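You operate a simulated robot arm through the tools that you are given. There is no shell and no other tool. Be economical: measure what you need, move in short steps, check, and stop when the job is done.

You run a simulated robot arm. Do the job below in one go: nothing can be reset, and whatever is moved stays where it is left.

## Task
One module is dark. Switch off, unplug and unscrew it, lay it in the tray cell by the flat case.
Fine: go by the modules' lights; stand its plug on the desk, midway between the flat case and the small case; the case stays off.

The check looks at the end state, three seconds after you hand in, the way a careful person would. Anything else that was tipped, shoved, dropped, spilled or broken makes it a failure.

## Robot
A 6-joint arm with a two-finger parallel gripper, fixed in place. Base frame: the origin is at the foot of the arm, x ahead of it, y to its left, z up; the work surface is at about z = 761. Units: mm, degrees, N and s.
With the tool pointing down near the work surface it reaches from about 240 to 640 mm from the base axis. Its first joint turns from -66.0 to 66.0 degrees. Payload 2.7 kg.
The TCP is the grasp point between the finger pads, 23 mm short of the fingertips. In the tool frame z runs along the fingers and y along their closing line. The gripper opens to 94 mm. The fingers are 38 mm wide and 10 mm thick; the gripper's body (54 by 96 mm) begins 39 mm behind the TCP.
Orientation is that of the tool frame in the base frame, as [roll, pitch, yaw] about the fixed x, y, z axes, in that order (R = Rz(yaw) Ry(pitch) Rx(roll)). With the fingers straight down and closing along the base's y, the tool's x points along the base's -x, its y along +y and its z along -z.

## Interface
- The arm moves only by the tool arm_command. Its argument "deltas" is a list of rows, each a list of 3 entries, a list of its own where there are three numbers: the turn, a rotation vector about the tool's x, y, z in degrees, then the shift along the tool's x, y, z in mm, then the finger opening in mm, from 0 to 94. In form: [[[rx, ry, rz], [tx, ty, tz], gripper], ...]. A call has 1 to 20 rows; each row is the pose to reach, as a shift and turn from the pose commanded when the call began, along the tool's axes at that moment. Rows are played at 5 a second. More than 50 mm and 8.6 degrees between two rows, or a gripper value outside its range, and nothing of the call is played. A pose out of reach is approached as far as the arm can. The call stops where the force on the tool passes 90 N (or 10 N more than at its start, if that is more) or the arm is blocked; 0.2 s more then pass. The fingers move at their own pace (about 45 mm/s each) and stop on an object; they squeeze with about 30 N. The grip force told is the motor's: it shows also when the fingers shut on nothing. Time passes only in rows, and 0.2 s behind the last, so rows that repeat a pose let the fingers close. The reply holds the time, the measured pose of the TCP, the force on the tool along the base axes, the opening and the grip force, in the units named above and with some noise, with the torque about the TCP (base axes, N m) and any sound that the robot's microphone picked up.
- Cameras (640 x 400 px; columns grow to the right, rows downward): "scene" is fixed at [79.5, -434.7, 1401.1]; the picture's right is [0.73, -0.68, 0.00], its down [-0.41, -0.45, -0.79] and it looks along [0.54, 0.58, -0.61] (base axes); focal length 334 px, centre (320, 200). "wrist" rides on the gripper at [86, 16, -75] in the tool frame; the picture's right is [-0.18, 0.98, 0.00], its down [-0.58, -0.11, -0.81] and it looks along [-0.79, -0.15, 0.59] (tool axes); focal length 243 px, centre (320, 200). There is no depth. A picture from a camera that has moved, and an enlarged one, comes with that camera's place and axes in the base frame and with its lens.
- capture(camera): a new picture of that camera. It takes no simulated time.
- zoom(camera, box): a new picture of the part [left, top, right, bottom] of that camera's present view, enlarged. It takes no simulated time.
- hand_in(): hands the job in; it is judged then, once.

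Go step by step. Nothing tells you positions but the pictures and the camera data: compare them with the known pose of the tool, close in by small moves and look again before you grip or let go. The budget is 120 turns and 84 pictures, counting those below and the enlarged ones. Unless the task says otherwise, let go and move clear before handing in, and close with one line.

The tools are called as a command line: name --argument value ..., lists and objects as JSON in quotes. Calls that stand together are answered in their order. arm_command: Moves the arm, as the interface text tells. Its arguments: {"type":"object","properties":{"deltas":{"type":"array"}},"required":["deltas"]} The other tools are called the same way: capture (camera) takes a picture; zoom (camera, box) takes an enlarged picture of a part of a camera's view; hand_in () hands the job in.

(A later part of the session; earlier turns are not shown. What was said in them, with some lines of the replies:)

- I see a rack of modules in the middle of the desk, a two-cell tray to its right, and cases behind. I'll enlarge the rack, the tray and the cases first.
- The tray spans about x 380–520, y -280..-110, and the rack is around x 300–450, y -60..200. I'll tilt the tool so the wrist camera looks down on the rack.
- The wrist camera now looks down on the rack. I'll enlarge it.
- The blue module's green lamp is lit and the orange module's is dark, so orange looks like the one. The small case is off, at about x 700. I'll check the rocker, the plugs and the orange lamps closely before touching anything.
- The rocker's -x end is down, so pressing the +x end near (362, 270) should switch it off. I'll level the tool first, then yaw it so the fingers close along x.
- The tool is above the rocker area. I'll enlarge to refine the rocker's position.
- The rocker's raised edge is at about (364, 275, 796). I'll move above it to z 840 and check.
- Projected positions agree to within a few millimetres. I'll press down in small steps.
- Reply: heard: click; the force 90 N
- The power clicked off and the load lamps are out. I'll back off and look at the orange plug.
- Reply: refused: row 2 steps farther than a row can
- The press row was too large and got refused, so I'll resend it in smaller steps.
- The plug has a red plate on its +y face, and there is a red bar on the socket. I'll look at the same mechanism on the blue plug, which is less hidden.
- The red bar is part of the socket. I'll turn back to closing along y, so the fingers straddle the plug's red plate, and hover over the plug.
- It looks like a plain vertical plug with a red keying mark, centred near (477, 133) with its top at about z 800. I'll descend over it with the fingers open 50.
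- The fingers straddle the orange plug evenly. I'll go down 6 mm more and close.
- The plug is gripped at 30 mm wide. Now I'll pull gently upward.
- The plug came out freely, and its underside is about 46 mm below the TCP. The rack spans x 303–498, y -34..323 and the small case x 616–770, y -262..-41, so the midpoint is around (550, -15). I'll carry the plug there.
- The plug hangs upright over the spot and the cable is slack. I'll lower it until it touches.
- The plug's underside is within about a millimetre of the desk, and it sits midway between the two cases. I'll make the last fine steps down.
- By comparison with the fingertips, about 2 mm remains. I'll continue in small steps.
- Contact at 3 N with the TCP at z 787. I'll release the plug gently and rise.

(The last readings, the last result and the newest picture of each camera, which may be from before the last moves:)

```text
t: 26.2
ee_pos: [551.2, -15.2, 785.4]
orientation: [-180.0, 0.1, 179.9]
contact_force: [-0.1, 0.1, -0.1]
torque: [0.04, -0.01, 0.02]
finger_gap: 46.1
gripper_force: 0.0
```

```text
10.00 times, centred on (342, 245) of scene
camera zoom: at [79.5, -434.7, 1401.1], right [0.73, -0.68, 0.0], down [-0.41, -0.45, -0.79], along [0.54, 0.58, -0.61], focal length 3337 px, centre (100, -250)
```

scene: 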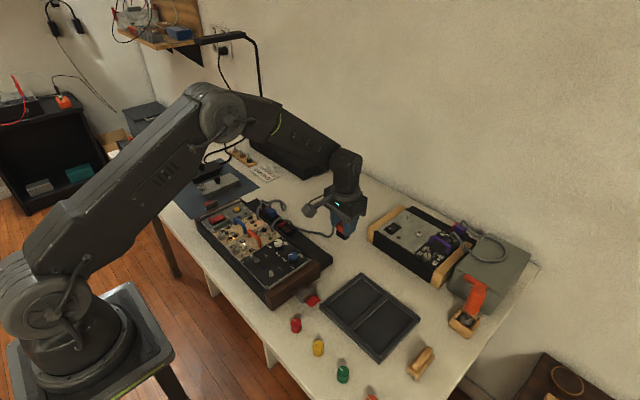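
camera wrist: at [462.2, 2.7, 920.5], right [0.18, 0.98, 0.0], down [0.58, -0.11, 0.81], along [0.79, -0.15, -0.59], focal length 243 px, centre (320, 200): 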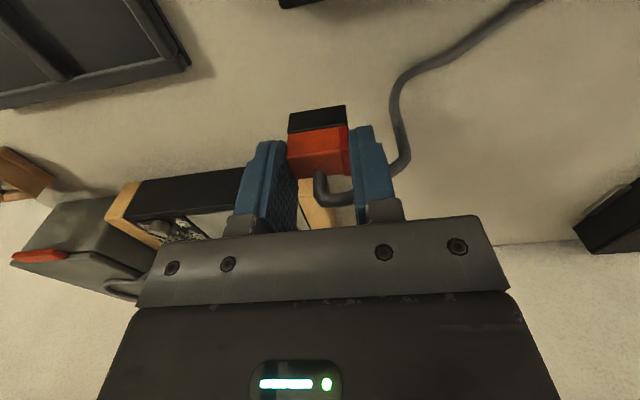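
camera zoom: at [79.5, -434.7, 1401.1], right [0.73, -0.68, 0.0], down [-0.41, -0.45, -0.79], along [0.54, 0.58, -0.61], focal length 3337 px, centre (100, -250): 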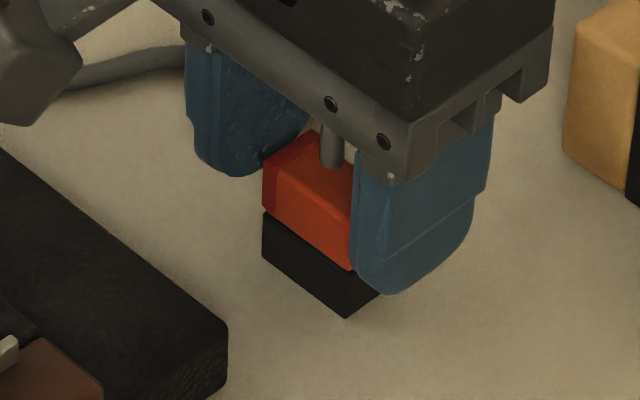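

The plug stands upright on the desk. I'll rise straight up, then move over the orange module's knob and yaw to 90 on the way.

arm_command --deltas '[[[0, 0, 0], [0, 0, -30], 46], [[0, 0, 0], [0, 0, -65], 46], [[0, 0, 0], [0, 0, -100], 46], [[0, 0, 8], [25, 16, -100], 50], [[0, 0, 16], [50, 32, -100], 50], [[0, 0, 24], [75, 48, -100], 50], [[0, 0, 32], [100, 64, -100], 50], [[0, 0, 40], [125, 80, -100], 50], [[0, 0, 48], [150, 96, -100], 50], [[0, 0, 56], [175, 112, -100], 50], [[0, 0, 64], [200, 128, -100], 50], [[0, 0, 72], [215, 138, -98], 50], [[0, 0, 80], [222, 144, -96], 50], [[0, 0, 88], [226, 146, -95], 50], [[0, 0, 90], [226, 146, -95], 50]]'

capture --camera "wrist"

capture --camera "scene"

```text
t: 29.4
ee_pos: [324.0, 129.8, 880.1]
orientation: [179.9, -0.1, 89.9]
contact_force: [0.2, 1.1, -0.1]
torque: [0.02, 0.02, -0.04]
finger_gap: 50.0
gripper_force: 0.1
```

```text
38 pictures are left
camera wrist: at [340.0, 218.4, 954.5], right [0.98, -0.19, 0.0], down [-0.11, -0.58, 0.81], along [-0.15, -0.79, -0.59], focal length 243 px, centre (320, 200)
```

wrist: 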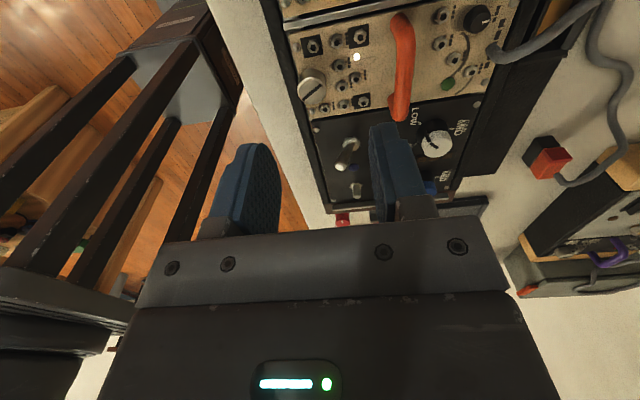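

```text
37 pictures are left
```

scene: 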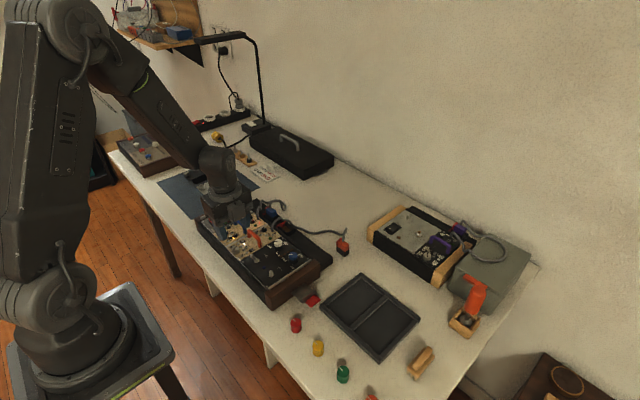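

The plug stands well. I'll refine the knob position with an enlarged picture.

zoom --camera "wrist" --box '[272, 40, 432, 140]'

```text
4.00 times, centred on (352, 90) of wrist
camera zoom: at [340.0, 218.4, 954.5], right [0.98, -0.19, 0.0], down [-0.11, -0.58, 0.81], along [-0.15, -0.79, -0.59], focal length 970 px, centre (192, 640)
```

zoom: 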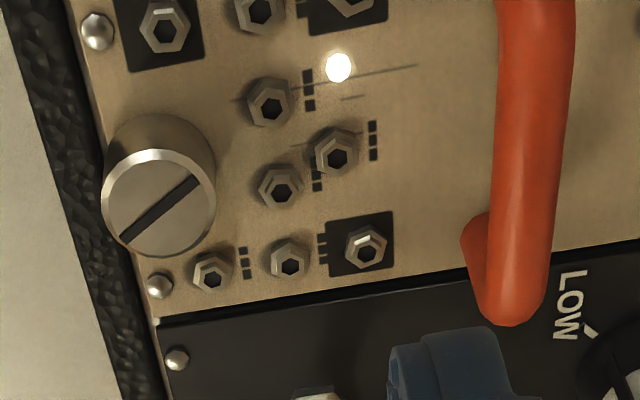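

The knob top is at about (320, 134.5, 803), around 19 mm in diameter. I'll descend over it and check before gripping.

arm_command --deltas '[[[0, 0, 0], [3, -3, 25], 42], [[0, 0, 0], [4.7, -4, 45], 42], [[0, 0, 0], [4.7, -4, 55], 42], [[0, 0, 0], [4.7, -4, 60], 42]]'

zoom --camera "scene" --box '[206, 215, 270, 255]'

zoom --camera "wrist" --box '[220, 60, 420, 185]'

```text
t: 30.4
ee_pos: [321.5, 135.3, 820.9]
orientation: [179.9, 0.0, 90.0]
contact_force: [-0.6, -0.4, -0.1]
torque: [-0.04, 0.01, -0.02]
finger_gap: 42.2
gripper_force: 0.0
```

```text
10.00 times, centred on (238, 235) of scene
camera zoom: at [79.5, -434.7, 1401.1], right [0.73, -0.68, 0.0], down [-0.41, -0.45, -0.79], along [0.54, 0.58, -0.61], focal length 3337 px, centre (1140, -150)
```

zoom: 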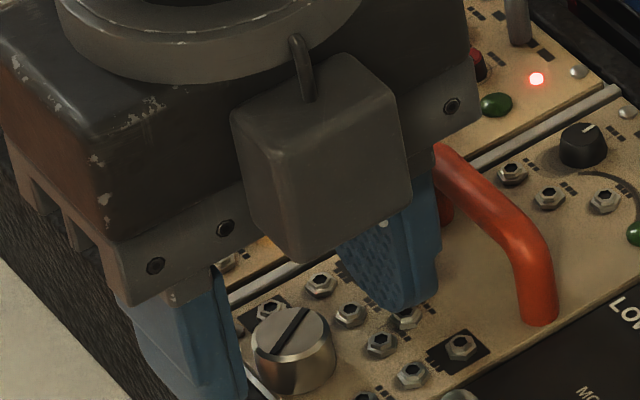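

```text
3.20 times, centred on (320, 122) of wrist
camera zoom: at [336.9, 223.6, 895.4], right [0.98, -0.18, 0.0], down [-0.11, -0.58, 0.81], along [-0.15, -0.79, -0.59], focal length 776 px, centre (320, 448)
```

zoom: 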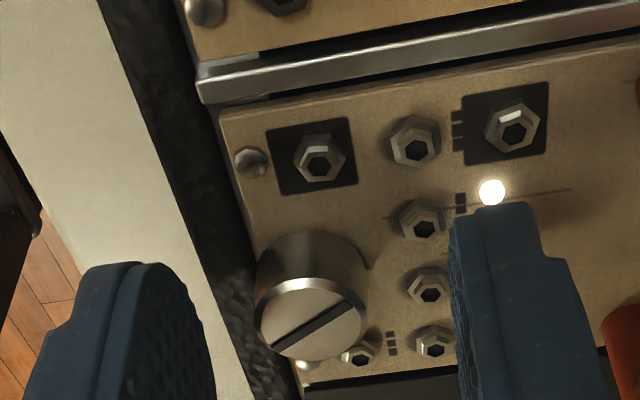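

The knob sits centred between the fingers. I'll lower 3 mm and grip it.

arm_command --deltas '[[[0, 0, 0], [0, 0, 3], 42], [[0, 0, 0], [0, 0, 3], 20], [[0, 0, 0], [0, 0, 3], 10], [[0, 0, 0], [0, 0, 3], 10], [[0, 0, 0], [0, 0, 3], 10]]'

zoom --camera "scene" --box '[206, 215, 270, 255]'

```text
t: 31.6
ee_pos: [318.7, 135.8, 816.6]
orientation: [-179.7, 0.1, 90.1]
contact_force: [-20.6, 2.0, 3.2]
torque: [0.04, 0.24, -0.04]
finger_gap: 17.7
gripper_force: 29.6
```

```text
10.00 times, centred on (238, 235) of scene
camera zoom: at [79.0, -434.6, 1401.1], right [0.73, -0.68, 0.0], down [-0.41, -0.45, -0.79], along [0.54, 0.58, -0.61], focal length 3337 px, centre (1140, -150)
```

zoom: 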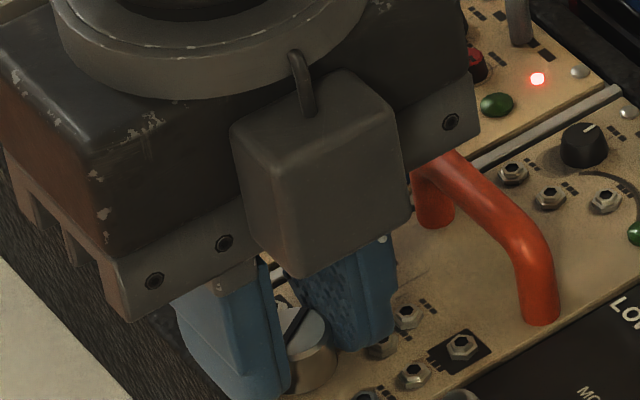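

The knob is gripped, and the side force shows it is about 2.5 mm nearer the base. I'll shift by that and turn counter-clockwise by 88°.

arm_command --deltas '[[[0, 0, 0], [0, -2.5, 0], 10], [[0, 0, -8], [0, -2.5, 0], 10], [[0, 0, -16], [0, -2.5, 0], 10], [[0, 0, -24], [0, -2.5, 0], 10], [[0, 0, -32], [0, -2.5, 0], 10], [[0, 0, -40], [0, -2.5, 0], 10], [[0, 0, -48], [0, -2.5, 0], 10], [[0, 0, -56], [0, -2.5, 0], 10], [[0, 0, -64], [0, -2.5, 0], 10], [[0, 0, -72], [0, -2.5, 0], 10], [[0, 0, -80], [0, -2.5, 0], 10], [[0, 0, -88], [0, -2.5, 0], 10]]'

zoom --camera "scene" --box '[206, 215, 270, 255]'

```text
t: 34.2
ee_pos: [318.8, 135.6, 818.0]
orientation: [180.0, 0.0, 178.0]
contact_force: [-3.5, -9.0, 17.2]
torque: [-0.42, 0.13, -0.01]
finger_gap: 17.3
gripper_force: 29.5
```

```text
10.00 times, centred on (238, 235) of scene
camera zoom: at [79.2, -434.9, 1401.0], right [0.73, -0.68, 0.0], down [-0.41, -0.45, -0.79], along [0.54, 0.58, -0.61], focal length 3337 px, centre (1140, -150)
```

zoom: 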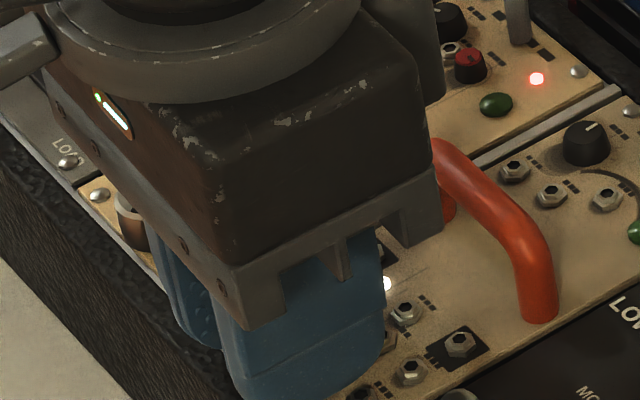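

It turned about 88°. I'll keep turning the same way, easing up slightly because of the 17 N upward force.

arm_command --deltas '[[[0, 0, 0], [0, -1, -1], 10], [[0, 0, -8], [0, -1, -1], 10], [[0, 0, -16], [0, -1, -1], 10], [[0, 0, -24], [0, -1, -1], 10], [[0, 0, -32], [0, -1, -1], 10], [[0, 0, -40], [0, -1, -1], 10], [[0, 0, -48], [0, -1, -1], 10], [[0, 0, -56], [0, -1, -1], 10], [[0, 0, -64], [0, -1, -1], 10], [[0, 0, -72], [0, -1, -1], 10], [[0, 0, -80], [0, -1, -1], 10], [[0, 0, -88], [0, -1, -1], 10]]'

zoom --camera "scene" --box '[206, 215, 270, 255]'

```text
t: 36.8
ee_pos: [317.5, 133.7, 818.3]
orientation: [-179.8, 0.0, -93.9]
contact_force: [0.5, -1.9, 0.1]
torque: [0.0, -0.02, -0.19]
finger_gap: 17.4
gripper_force: 29.8
```

```text
10.00 times, centred on (238, 235) of scene
camera zoom: at [79.5, -434.7, 1401.1], right [0.73, -0.68, 0.0], down [-0.41, -0.45, -0.79], along [0.54, 0.58, -0.61], focal length 3337 px, centre (1140, -150)
```

zoom: 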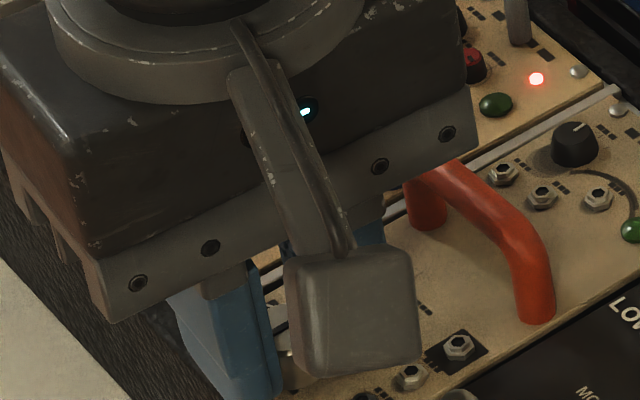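

The module shifted slightly, so it seems loose now. I'll release the knob, rise and inspect.

arm_command --deltas '[[[0, 0, 0], [0, 0, 0], 30], [[0, 0, 0], [0, 0, 0], 40], [[0, 0, 0], [0, 0, 0], 40], [[0, 0, 0], [0, 0, -25], 40], [[0, 0, 0], [0, 0, -60], 40], [[0, 0, 0], [0, 0, -90], 40]]'

zoom --camera "scene" --box '[206, 205, 302, 265]'

capture --camera "wrist"

```text
t: 38.2
ee_pos: [316.4, 133.4, 908.8]
orientation: [-179.9, 0.0, -93.9]
contact_force: [-0.4, 1.0, -0.3]
torque: [0.0, 0.0, -0.02]
finger_gap: 39.9
gripper_force: 0.0
```

```text
6.67 times, centred on (254, 235) of scene
camera zoom: at [79.5, -434.6, 1401.1], right [0.73, -0.68, 0.0], down [-0.41, -0.45, -0.79], along [0.54, 0.58, -0.61], focal length 2225 px, centre (760, -33)
```

zoom: 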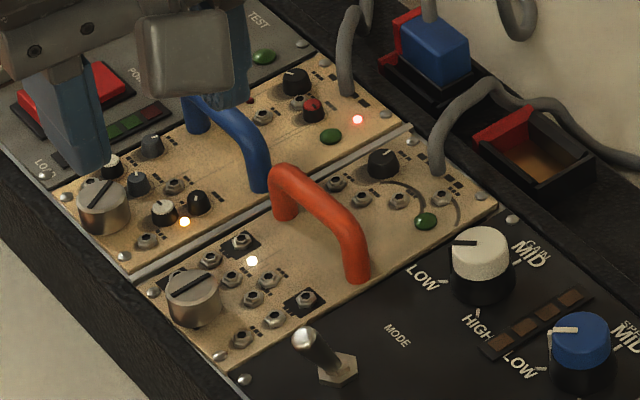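

```text
29 pictures are left
camera wrist: at [294.0, 49.9, 982.6], right [-0.97, 0.25, 0.0], down [0.15, 0.57, 0.81], along [0.2, 0.78, -0.59], focal length 243 px, centre (320, 200)
```

wrist: 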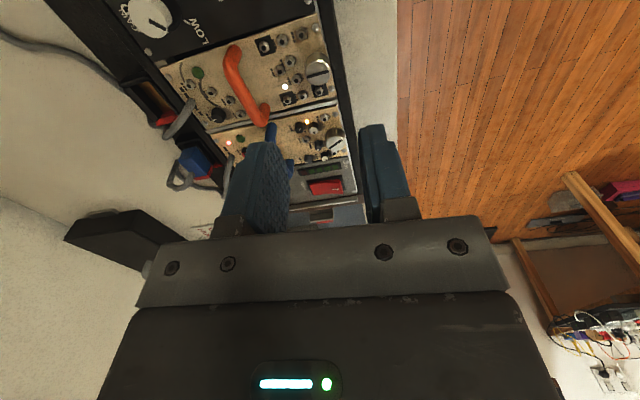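

The module has slid about 3 mm towards the base, so it looks free. I'll locate the handle precisely for a trial lift.

zoom --camera "wrist" --box '[180, 20, 340, 120]'

```text
4.00 times, centred on (260, 70) of wrist
camera zoom: at [294.0, 49.9, 982.6], right [-0.97, 0.25, 0.0], down [0.15, 0.57, 0.81], along [0.2, 0.78, -0.59], focal length 970 px, centre (560, 720)
```

zoom: 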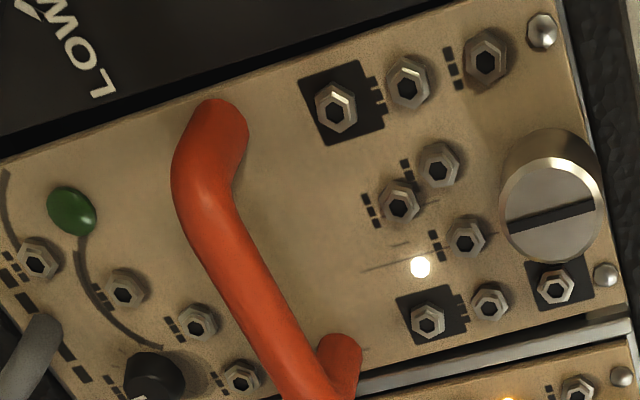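

The handle bar is near (371, 126) with its top at about z 820. I'll move above it.

arm_command --deltas '[[[0, 0, -2], [1.5, -27, 5], 50], [[0, 0, -3.9], [3.7, -55, 30], 50], [[0, 0, -3.9], [3.7, -55, 58], 50]]'

capture --camera "wrist"

zoom --camera "scene" --box '[222, 205, 286, 245]'

```text
t: 39.0
ee_pos: [372.3, 126.6, 850.5]
orientation: [-179.9, 0.0, -90.1]
contact_force: [0.1, 0.3, -0.2]
torque: [-0.02, 0.02, -0.02]
finger_gap: 50.0
gripper_force: 0.0
```

```text
27 pictures are left
camera wrist: at [355.5, 40.7, 924.7], right [-0.98, 0.19, 0.0], down [0.11, 0.58, 0.81], along [0.15, 0.79, -0.59], focal length 243 px, centre (320, 200)
```

wrist: 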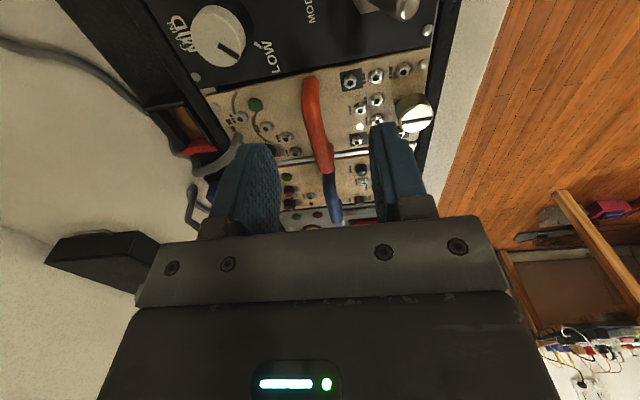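

```text
10.00 times, centred on (254, 225) of scene
camera zoom: at [79.5, -434.7, 1401.1], right [0.73, -0.68, 0.0], down [-0.41, -0.45, -0.79], along [0.54, 0.58, -0.61], focal length 3337 px, centre (980, -50)
```

zoom: 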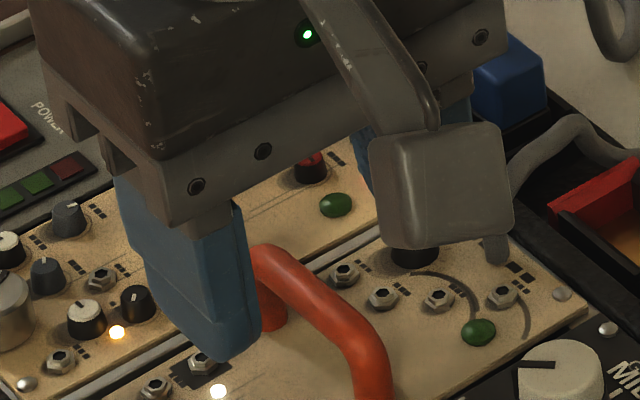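

The handle bar is at about x 374, y 97–150. I'll lower onto it and close.

arm_command --deltas '[[[0, 0, 0], [2.6, -1.7, 14], 50], [[0, 0, 0], [2.6, -1.7, 24], 40], [[0, 0, 0], [2.6, -1.7, 28], 34]]'

zoom --camera "wrist" --box '[240, 70, 400, 170]'

```text
t: 39.8
ee_pos: [374.9, 124.3, 822.6]
orientation: [-179.9, 0.0, -90.1]
contact_force: [-0.3, -0.3, -0.1]
torque: [0.04, -0.02, 0.0]
finger_gap: 34.2
gripper_force: 0.0
```

```text
4.00 times, centred on (320, 120) of wrist
camera zoom: at [357.9, 39.4, 896.9], right [-0.98, 0.19, 0.0], down [0.11, 0.58, 0.81], along [0.15, 0.79, -0.59], focal length 970 px, centre (320, 520)
```

zoom: 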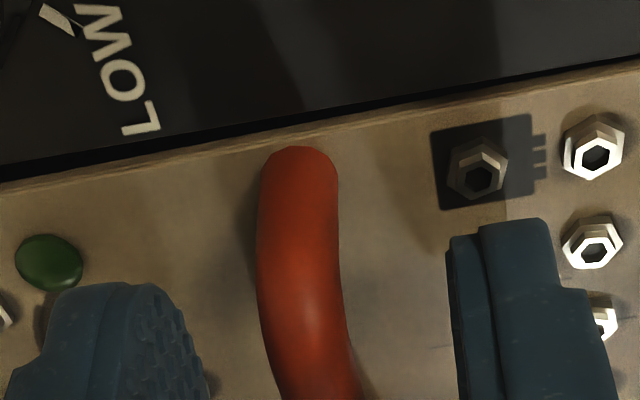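

The handle is nearly centred, about 1.5 mm off. I'll close on it.

arm_command --deltas '[[[0, 0, 0], [0, -1.5, 0], 26], [[0, 0, 0], [0, -1.5, 0], 16], [[0, 0, 0], [0, -1.5, 0], 4], [[0, 0, 0], [0, -1.5, 0], 2], [[0, 0, 0], [0, -1.5, 0], 2]]'

```text
t: 41.0
ee_pos: [375.5, 124.1, 823.1]
orientation: [-179.9, 0.0, -90.2]
contact_force: [-1.0, -0.3, -0.4]
torque: [0.0, -0.02, -0.01]
finger_gap: 9.6
gripper_force: 30.4
```

Gripped with almost no side force. Now a gentle trial lift.

arm_command --deltas '[[[0, 0, 0], [0, 0, -2], 2], [[0, 0, 0], [0, 0, -4], 2], [[0, 0, 0], [0, 0, -6], 2], [[0, 0, 0], [0, 0, -8], 2]]'

zoom --camera "scene" --box '[206, 205, 302, 265]'

```text
t: 42.0
ee_pos: [376.0, 124.7, 831.5]
orientation: [-179.9, 0.0, -90.1]
contact_force: [0.6, 0.7, -2.0]
torque: [-0.03, 0.02, -0.03]
finger_gap: 9.7
gripper_force: 29.9
```

```text
6.67 times, centred on (254, 235) of scene
camera zoom: at [79.5, -434.6, 1401.1], right [0.73, -0.68, 0.0], down [-0.41, -0.45, -0.79], along [0.54, 0.58, -0.61], focal length 2225 px, centre (760, -33)
```

zoom: 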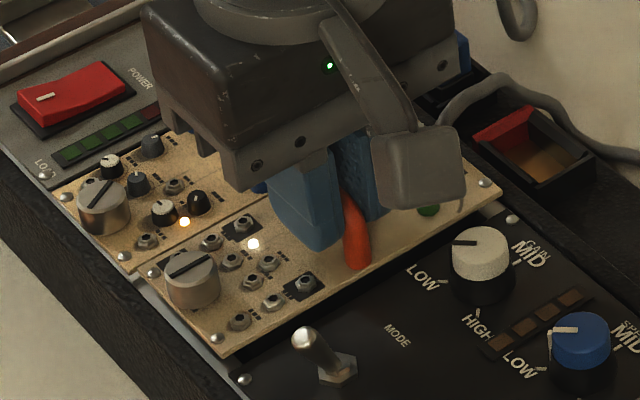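

The module lifts freely at about 2 N, so it is fully unscrewed. I'll raise it and carry it over the tray's near cell at about (445, -157).

arm_command --deltas '[[[0, 0, 0], [0, 0, -20], 2], [[0, 0, 0], [0, 0, -45], 2], [[0, 0, 0], [0, 0, -70], 2], [[0, 0, 0], [30, -8, -75], 2], [[0, 0, 0], [65, -16, -75], 2], [[0, 0, 0], [100, -24, -75], 2], [[0, 0, 0], [135, -33, -75], 2], [[0, 0, 0], [170, -42, -75], 2], [[0, 0, 0], [205, -50, -75], 2], [[0, 0, 0], [240, -59, -75], 2], [[0, 0, 0], [268, -66, -75], 2], [[0, 0, 0], [282, -69, -75], 2]]'

capture --camera "scene"

zoom --camera "scene" --box '[290, 230, 450, 330]'

```text
t: 44.6
ee_pos: [443.0, -158.1, 904.5]
orientation: [-179.9, 0.1, -90.1]
contact_force: [0.5, 0.1, -1.0]
torque: [-0.02, -0.01, 0.02]
finger_gap: 9.8
gripper_force: 30.2
```

```text
23 pictures are left
```

scene: 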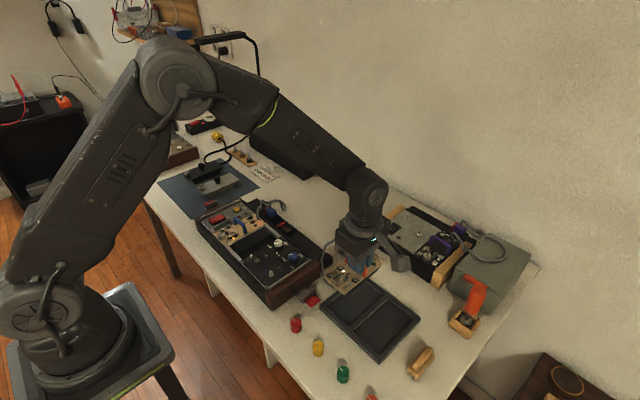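

```text
4.00 times, centred on (370, 280) of scene
camera zoom: at [79.5, -434.7, 1401.1], right [0.73, -0.68, 0.0], down [-0.41, -0.45, -0.79], along [0.54, 0.58, -0.61], focal length 1335 px, centre (120, -120)
```

zoom: 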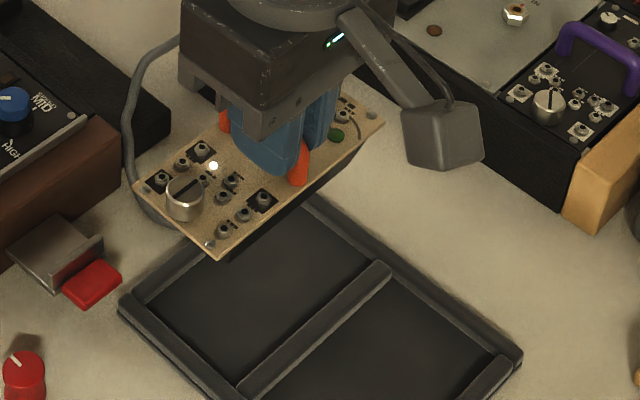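

The module hangs over the left cell. I'll enlarge the module's body and the cell to check the fit.

zoom --camera "scene" --box '[318, 250, 398, 300]'

zoom --camera "scene" --box '[316, 270, 428, 340]'

```text
8.00 times, centred on (358, 275) of scene
camera zoom: at [79.5, -434.7, 1401.1], right [0.73, -0.68, 0.0], down [-0.41, -0.45, -0.79], along [0.54, 0.58, -0.61], focal length 2670 px, centre (16, -400)
```

zoom: 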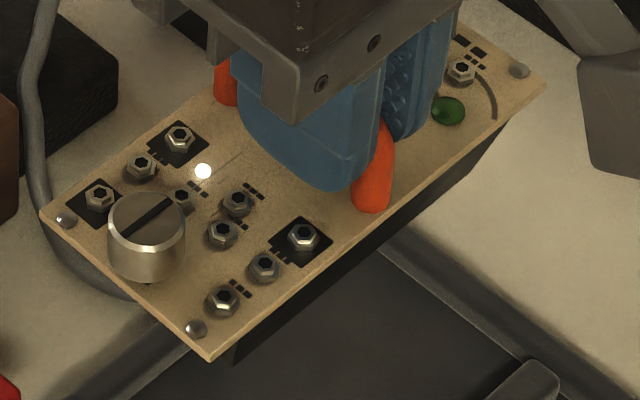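

```text
5.71 times, centred on (372, 305) of scene
camera zoom: at [79.5, -434.7, 1401.1], right [0.73, -0.68, 0.0], down [-0.41, -0.45, -0.79], along [0.54, 0.58, -0.61], focal length 1907 px, centre (23, -400)
```

zoom: 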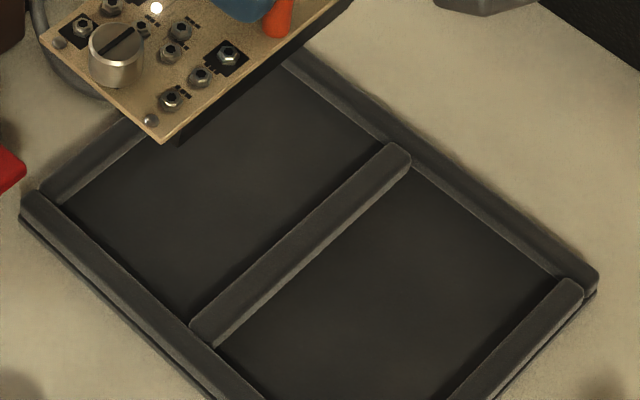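

capture --camera "wrist"

```text
19 pictures are left
camera wrist: at [427.1, -243.0, 979.0], right [-0.98, 0.19, 0.0], down [0.11, 0.58, 0.81], along [0.15, 0.79, -0.59], focal length 243 px, centre (320, 200)
```

wrist: 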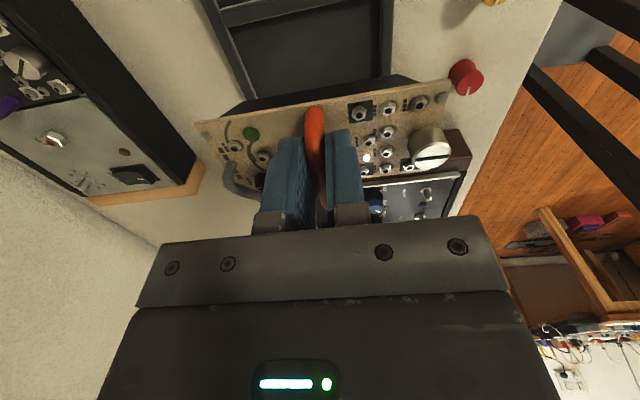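

Both cameras agree: the module centre is at about (445, -147) and the cell centre at about (449, -156). I'll shift by (+4, -9) and lower partway.

arm_command --deltas '[[[0, 0, 0], [5, -2, 10], 2], [[0, 0, 0], [9, -4, 35], 2], [[0, 0, 0], [9, -4, 60], 2], [[0, 0, 0], [9, -4, 70], 2]]'

zoom --camera "scene" --box '[300, 240, 428, 320]'

capture --camera "wrist"

```text
t: 45.6
ee_pos: [447.9, -166.6, 834.8]
orientation: [-179.9, 0.0, -90.1]
contact_force: [-0.7, -1.3, -1.4]
torque: [0.01, 0.0, -0.01]
finger_gap: 9.8
gripper_force: 29.9
```

```text
5.00 times, centred on (364, 280) of scene
camera zoom: at [79.5, -434.7, 1401.1], right [0.73, -0.68, 0.0], down [-0.41, -0.45, -0.79], along [0.54, 0.58, -0.61], focal length 1668 px, centre (100, -200)
```

zoom: 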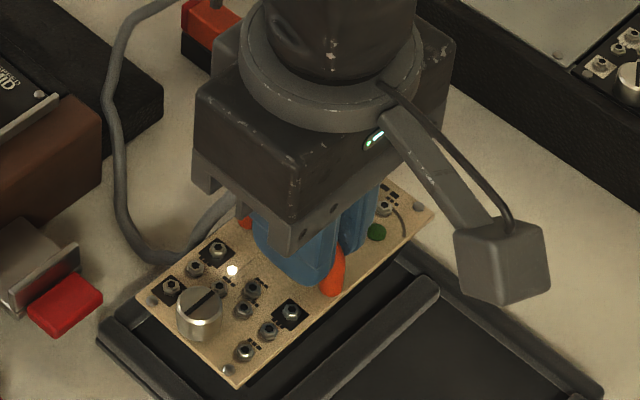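

```text
17 pictures are left
camera wrist: at [431.8, -251.5, 909.0], right [-0.98, 0.19, 0.0], down [0.11, 0.58, 0.81], along [0.15, 0.79, -0.59], focal length 243 px, centre (320, 200)
```

wrist: 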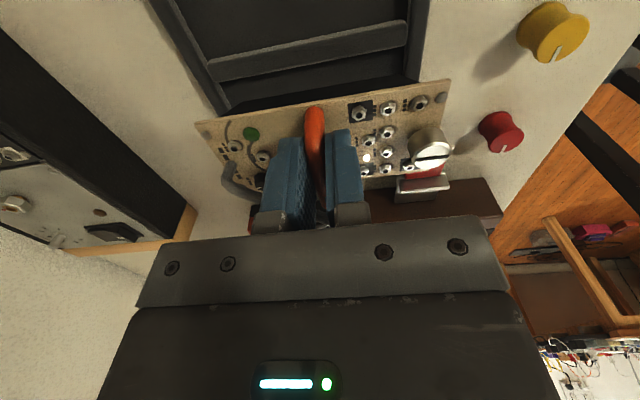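

The module is aligned with the cell to within about 2 mm, and the plug is still standing. I'll lower further in small steps.

arm_command --deltas '[[[0, 0, 0], [0, -2, 6], 2], [[0, 0, 0], [0, -2, 12], 2], [[0, 0, 0], [0, -2, 16], 2], [[0, 0, 0], [0, -2, 20], 2]]'

zoom --camera "scene" --box '[316, 270, 396, 320]'

```text
t: 46.6
ee_pos: [450.8, -166.7, 816.0]
orientation: [-179.9, 0.0, -90.0]
contact_force: [0.4, 0.5, -1.1]
torque: [0.04, -0.01, -0.01]
finger_gap: 9.9
gripper_force: 29.7
```

```text
8.00 times, centred on (356, 295) of scene
camera zoom: at [79.5, -434.7, 1401.1], right [0.73, -0.68, 0.0], down [-0.41, -0.45, -0.79], along [0.54, 0.58, -0.61], focal length 2670 px, centre (32, -560)
```

zoom: 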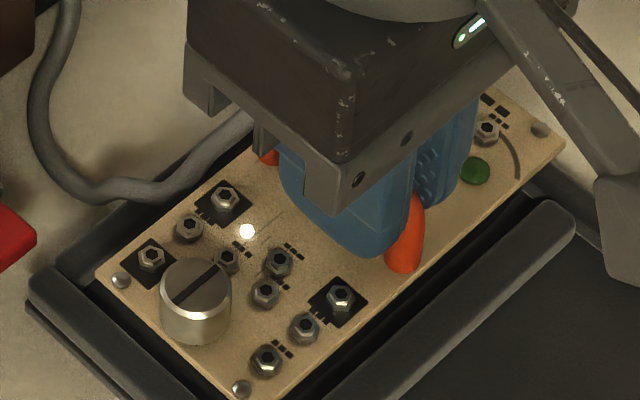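

arm_command --deltas '[[[0, 0, 0], [0, 0, 3], 2], [[0, 0, 0], [0, 0, 6], 2], [[0, 0, 0], [0, 0, 9], 2], [[0, 0, 0], [0, 0, 9], 2]]'

zoom --camera "scene" --box '[316, 270, 396, 320]'

```text
t: 47.6
ee_pos: [450.2, -165.9, 806.2]
orientation: [-180.0, 0.0, -90.0]
contact_force: [-2.0, 0.8, 4.1]
torque: [0.03, 0.08, 0.0]
finger_gap: 9.4
gripper_force: 30.0
```

```text
8.00 times, centred on (356, 295) of scene
camera zoom: at [79.4, -434.6, 1401.1], right [0.73, -0.68, 0.0], down [-0.41, -0.45, -0.79], along [0.54, 0.58, -0.61], focal length 2670 px, centre (32, -560)
```

zoom: 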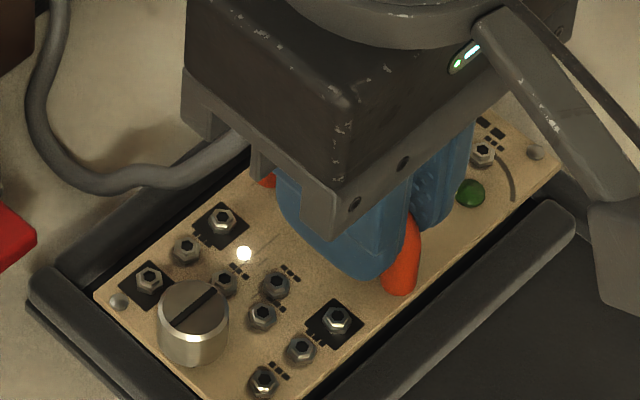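

It is just touching, with a slight push towards -x at the far end. I'll lift a little, shift 2.5 mm towards the base and set it down again.

arm_command --deltas '[[[0, 0, 0], [0, 0, -4], 2], [[0, 0, 0], [0, 2.5, -4], 2], [[0, 0, 0], [0, 2.5, 0], 2], [[0, 0, 0], [0, 2.5, 2], 2], [[0, 0, 0], [0, 2.5, 2], 2]]'

capture --camera "wrist"

```text
t: 48.8
ee_pos: [448.1, -166.2, 807.0]
orientation: [-179.8, 0.0, -90.1]
contact_force: [-9.0, 3.2, 21.3]
torque: [0.01, 0.24, -0.02]
finger_gap: 9.6
gripper_force: 30.0
```

```text
14 pictures are left
camera wrist: at [431.3, -251.7, 880.7], right [-0.98, 0.19, 0.0], down [0.11, 0.58, 0.81], along [0.15, 0.79, -0.59], focal length 243 px, centre (320, 200)
```

wrist: 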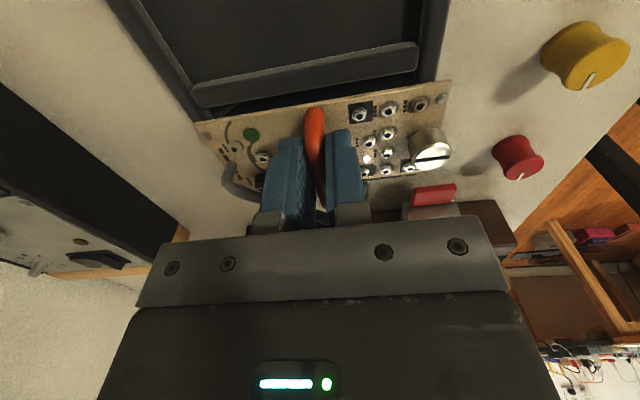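

zoom --camera "wrist" --box '[170, 50, 330, 150]'

zoom --camera "wrist" --box '[340, 40, 500, 140]'

```text
4.00 times, centred on (250, 100) of wrist
camera zoom: at [431.3, -251.7, 880.7], right [-0.98, 0.19, 0.0], down [0.11, 0.58, 0.81], along [0.15, 0.79, -0.59], focal length 970 px, centre (600, 600)
```

zoom: 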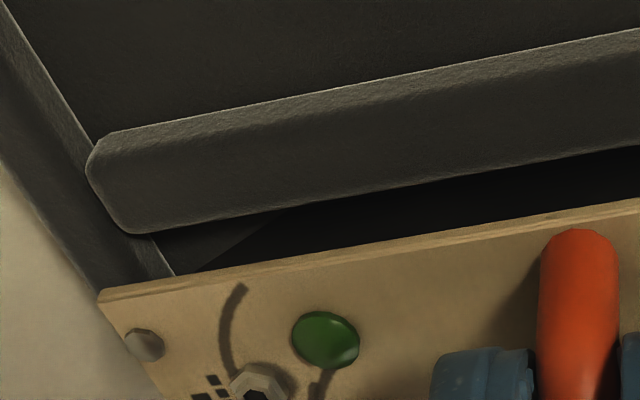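

```text
4.00 times, centred on (420, 90) of wrist
camera zoom: at [431.3, -251.7, 880.7], right [-0.98, 0.19, 0.0], down [0.11, 0.58, 0.81], along [0.15, 0.79, -0.59], focal length 970 px, centre (-80, 640)
```

zoom: 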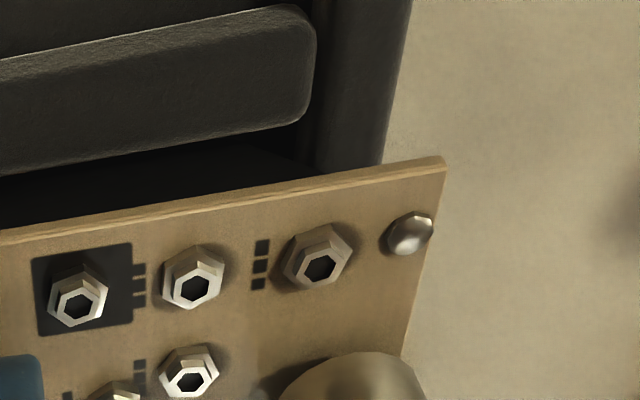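

The body is inside the cell; the TCP is at 807, where it would be about 818 if it rode on the walls. I'll relax the press by 1.5 mm and let go gently.

arm_command --deltas '[[[0, 0, 0], [0, 0, -1.5], 2], [[0, 0, 0], [0, 0, -1.5], 2], [[0, 0, 0], [0, 0, -1.5], 14], [[0, 0, 0], [0, 0, -1.5], 24], [[0, 0, 0], [0, 0, -1.5], 30], [[0, 0, 0], [0, 0, -1.5], 30]]'

zoom --camera "scene" --box '[300, 240, 428, 320]'

```text
t: 50.2
ee_pos: [447.0, -166.0, 806.4]
orientation: [-179.9, 0.1, -90.2]
contact_force: [0.2, 0.4, 0.3]
torque: [0.01, 0.01, -0.02]
finger_gap: 30.0
gripper_force: 0.2
```

```text
5.00 times, centred on (364, 280) of scene
camera zoom: at [79.5, -434.7, 1401.1], right [0.73, -0.68, 0.0], down [-0.41, -0.45, -0.79], along [0.54, 0.58, -0.61], focal length 1668 px, centre (100, -200)
```

zoom: 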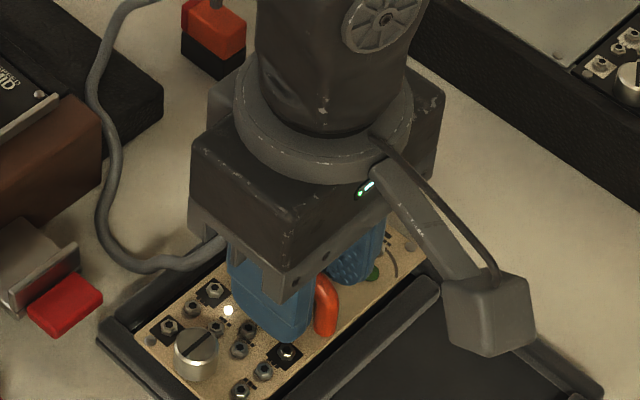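

Released. I'll rise straight up, move well clear, and inspect everything.

arm_command --deltas '[[[0, 0, 0], [0, 0, -15], 34], [[0, 0, 0], [0, 0, -45], 34], [[0, 0, 0], [0, 0, -90], 34], [[0, 0, 0], [0, 0, -135], 34], [[0, 0, 0], [-20, 30, -175], 34], [[0, 0, 0], [-50, 60, -195], 34], [[0, 0, 0], [-80, 90, -200], 34], [[0, 0, 0], [-115, 115, -200], 34]]'

capture --camera "scene"

zoom --camera "scene" --box '[300, 230, 460, 330]'

```text
refused: row 5 steps farther than a row can; nothing moved
```

```text
10 pictures are left
```

scene: 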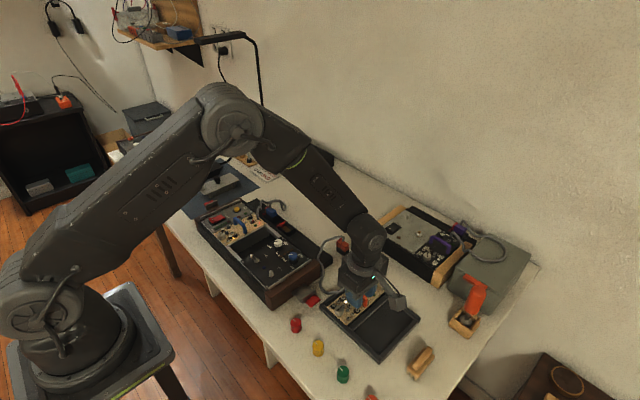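

```text
4.00 times, centred on (380, 280) of scene
camera zoom: at [79.5, -434.7, 1401.1], right [0.73, -0.68, 0.0], down [-0.41, -0.45, -0.79], along [0.54, 0.58, -0.61], focal length 1335 px, centre (80, -120)
```

zoom: 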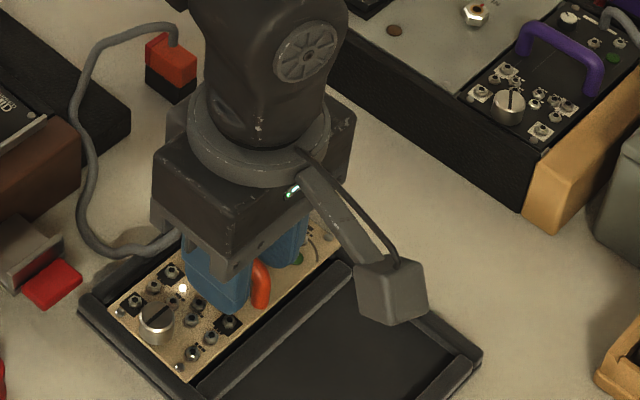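

That retreat was refused for one long step, so I'll resend it with smaller rows.

arm_command --deltas '[[[0, 0, 0], [0, 0, -12], 34], [[0, 0, 0], [0, 0, -40], 34], [[0, 0, 0], [0, 0, -80], 34], [[0, 0, 0], [0, 0, -120], 34], [[0, 0, 0], [0, 15, -150], 34], [[0, 0, 0], [0, 45, -175], 34], [[0, 0, 0], [0, 80, -195], 34], [[0, 0, 0], [0, 120, -205], 34]]'

zoom --camera "scene" --box '[300, 230, 460, 330]'

```text
t: 52.0
ee_pos: [330.3, -167.3, 1009.0]
orientation: [-179.9, 0.0, -90.1]
contact_force: [-0.4, 0.4, -0.4]
torque: [0.01, -0.04, -0.01]
finger_gap: 34.2
gripper_force: 0.0
```

```text
4.00 times, centred on (380, 280) of scene
camera zoom: at [79.5, -434.6, 1401.1], right [0.73, -0.68, 0.0], down [-0.41, -0.45, -0.79], along [0.54, 0.58, -0.61], focal length 1335 px, centre (80, -120)
```

zoom: 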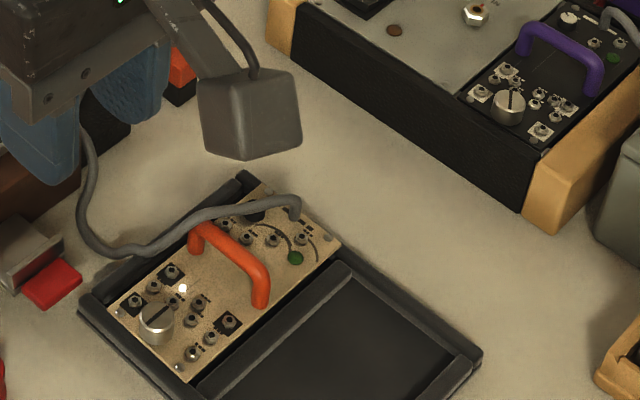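

The module lies in the near cell. One closer look to check that it sits level.

zoom --camera "scene" --box '[316, 268, 396, 318]'

capture --camera "wrist"

```text
8.00 times, centred on (356, 293) of scene
camera zoom: at [79.5, -434.6, 1401.1], right [0.73, -0.68, 0.0], down [-0.41, -0.45, -0.79], along [0.54, 0.58, -0.61], focal length 2670 px, centre (32, -544)
```

zoom: 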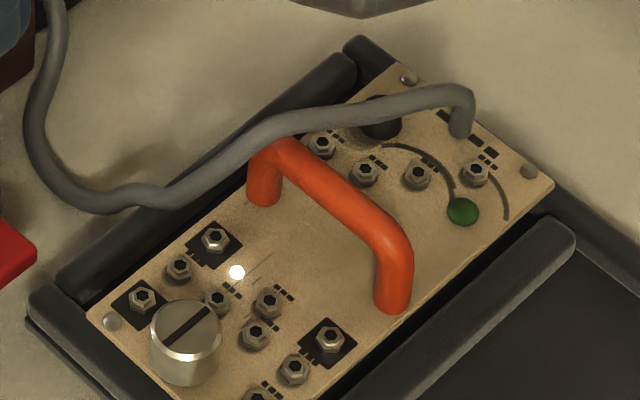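

```text
6 pictures are left
camera wrist: at [311.9, -251.4, 1083.5], right [-0.98, 0.19, 0.0], down [0.11, 0.58, 0.81], along [0.15, 0.79, -0.59], focal length 243 px, centre (320, 200)
```

wrist: 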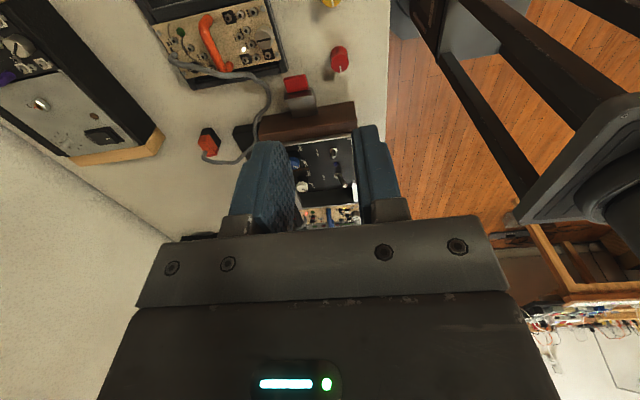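

zoom --camera "wrist" --box '[100, 0, 292, 120]'

zoom --camera "wrist" --box '[110, 70, 302, 190]'

```text
3.33 times, centred on (196, 60) of wrist
camera zoom: at [311.9, -251.4, 1083.5], right [-0.98, 0.19, 0.0], down [0.11, 0.58, 0.81], along [0.15, 0.79, -0.59], focal length 809 px, centre (733, 667)
```

zoom: 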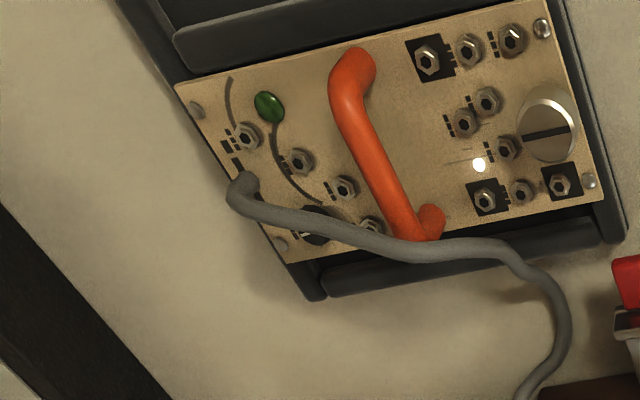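

```text
3.33 times, centred on (206, 130) of wrist
camera zoom: at [311.9, -251.4, 1083.5], right [-0.98, 0.19, 0.0], down [0.11, 0.58, 0.81], along [0.15, 0.79, -0.59], focal length 809 px, centre (700, 433)
```

zoom: 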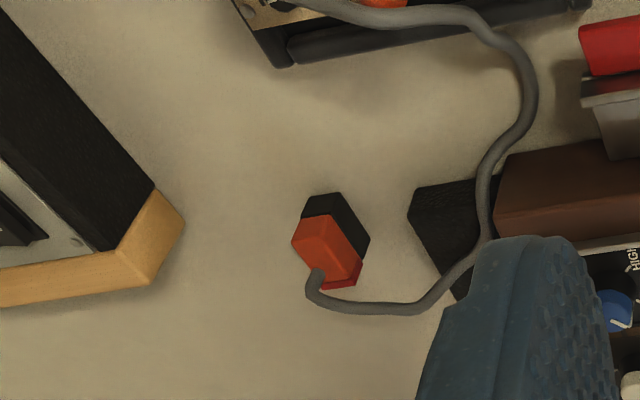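

The module sits level in the near cell, the plug stands upright between the two cases, the power is off and the arm is clear. I'm handing in.

hand_in

```text
The job is handed in.
```

The job is handed in: I took the orange module as the dark one, because its green lamp was out while the blue module's was lit. I switched its case off and left it off, then unplugged and unscrewed the module and laid it in the tray cell next to that case. I read "flat case" as the large rack that held the module. The plug stands upright on the desk between that case and the small case; by my estimate it is within about 20 mm of midway.
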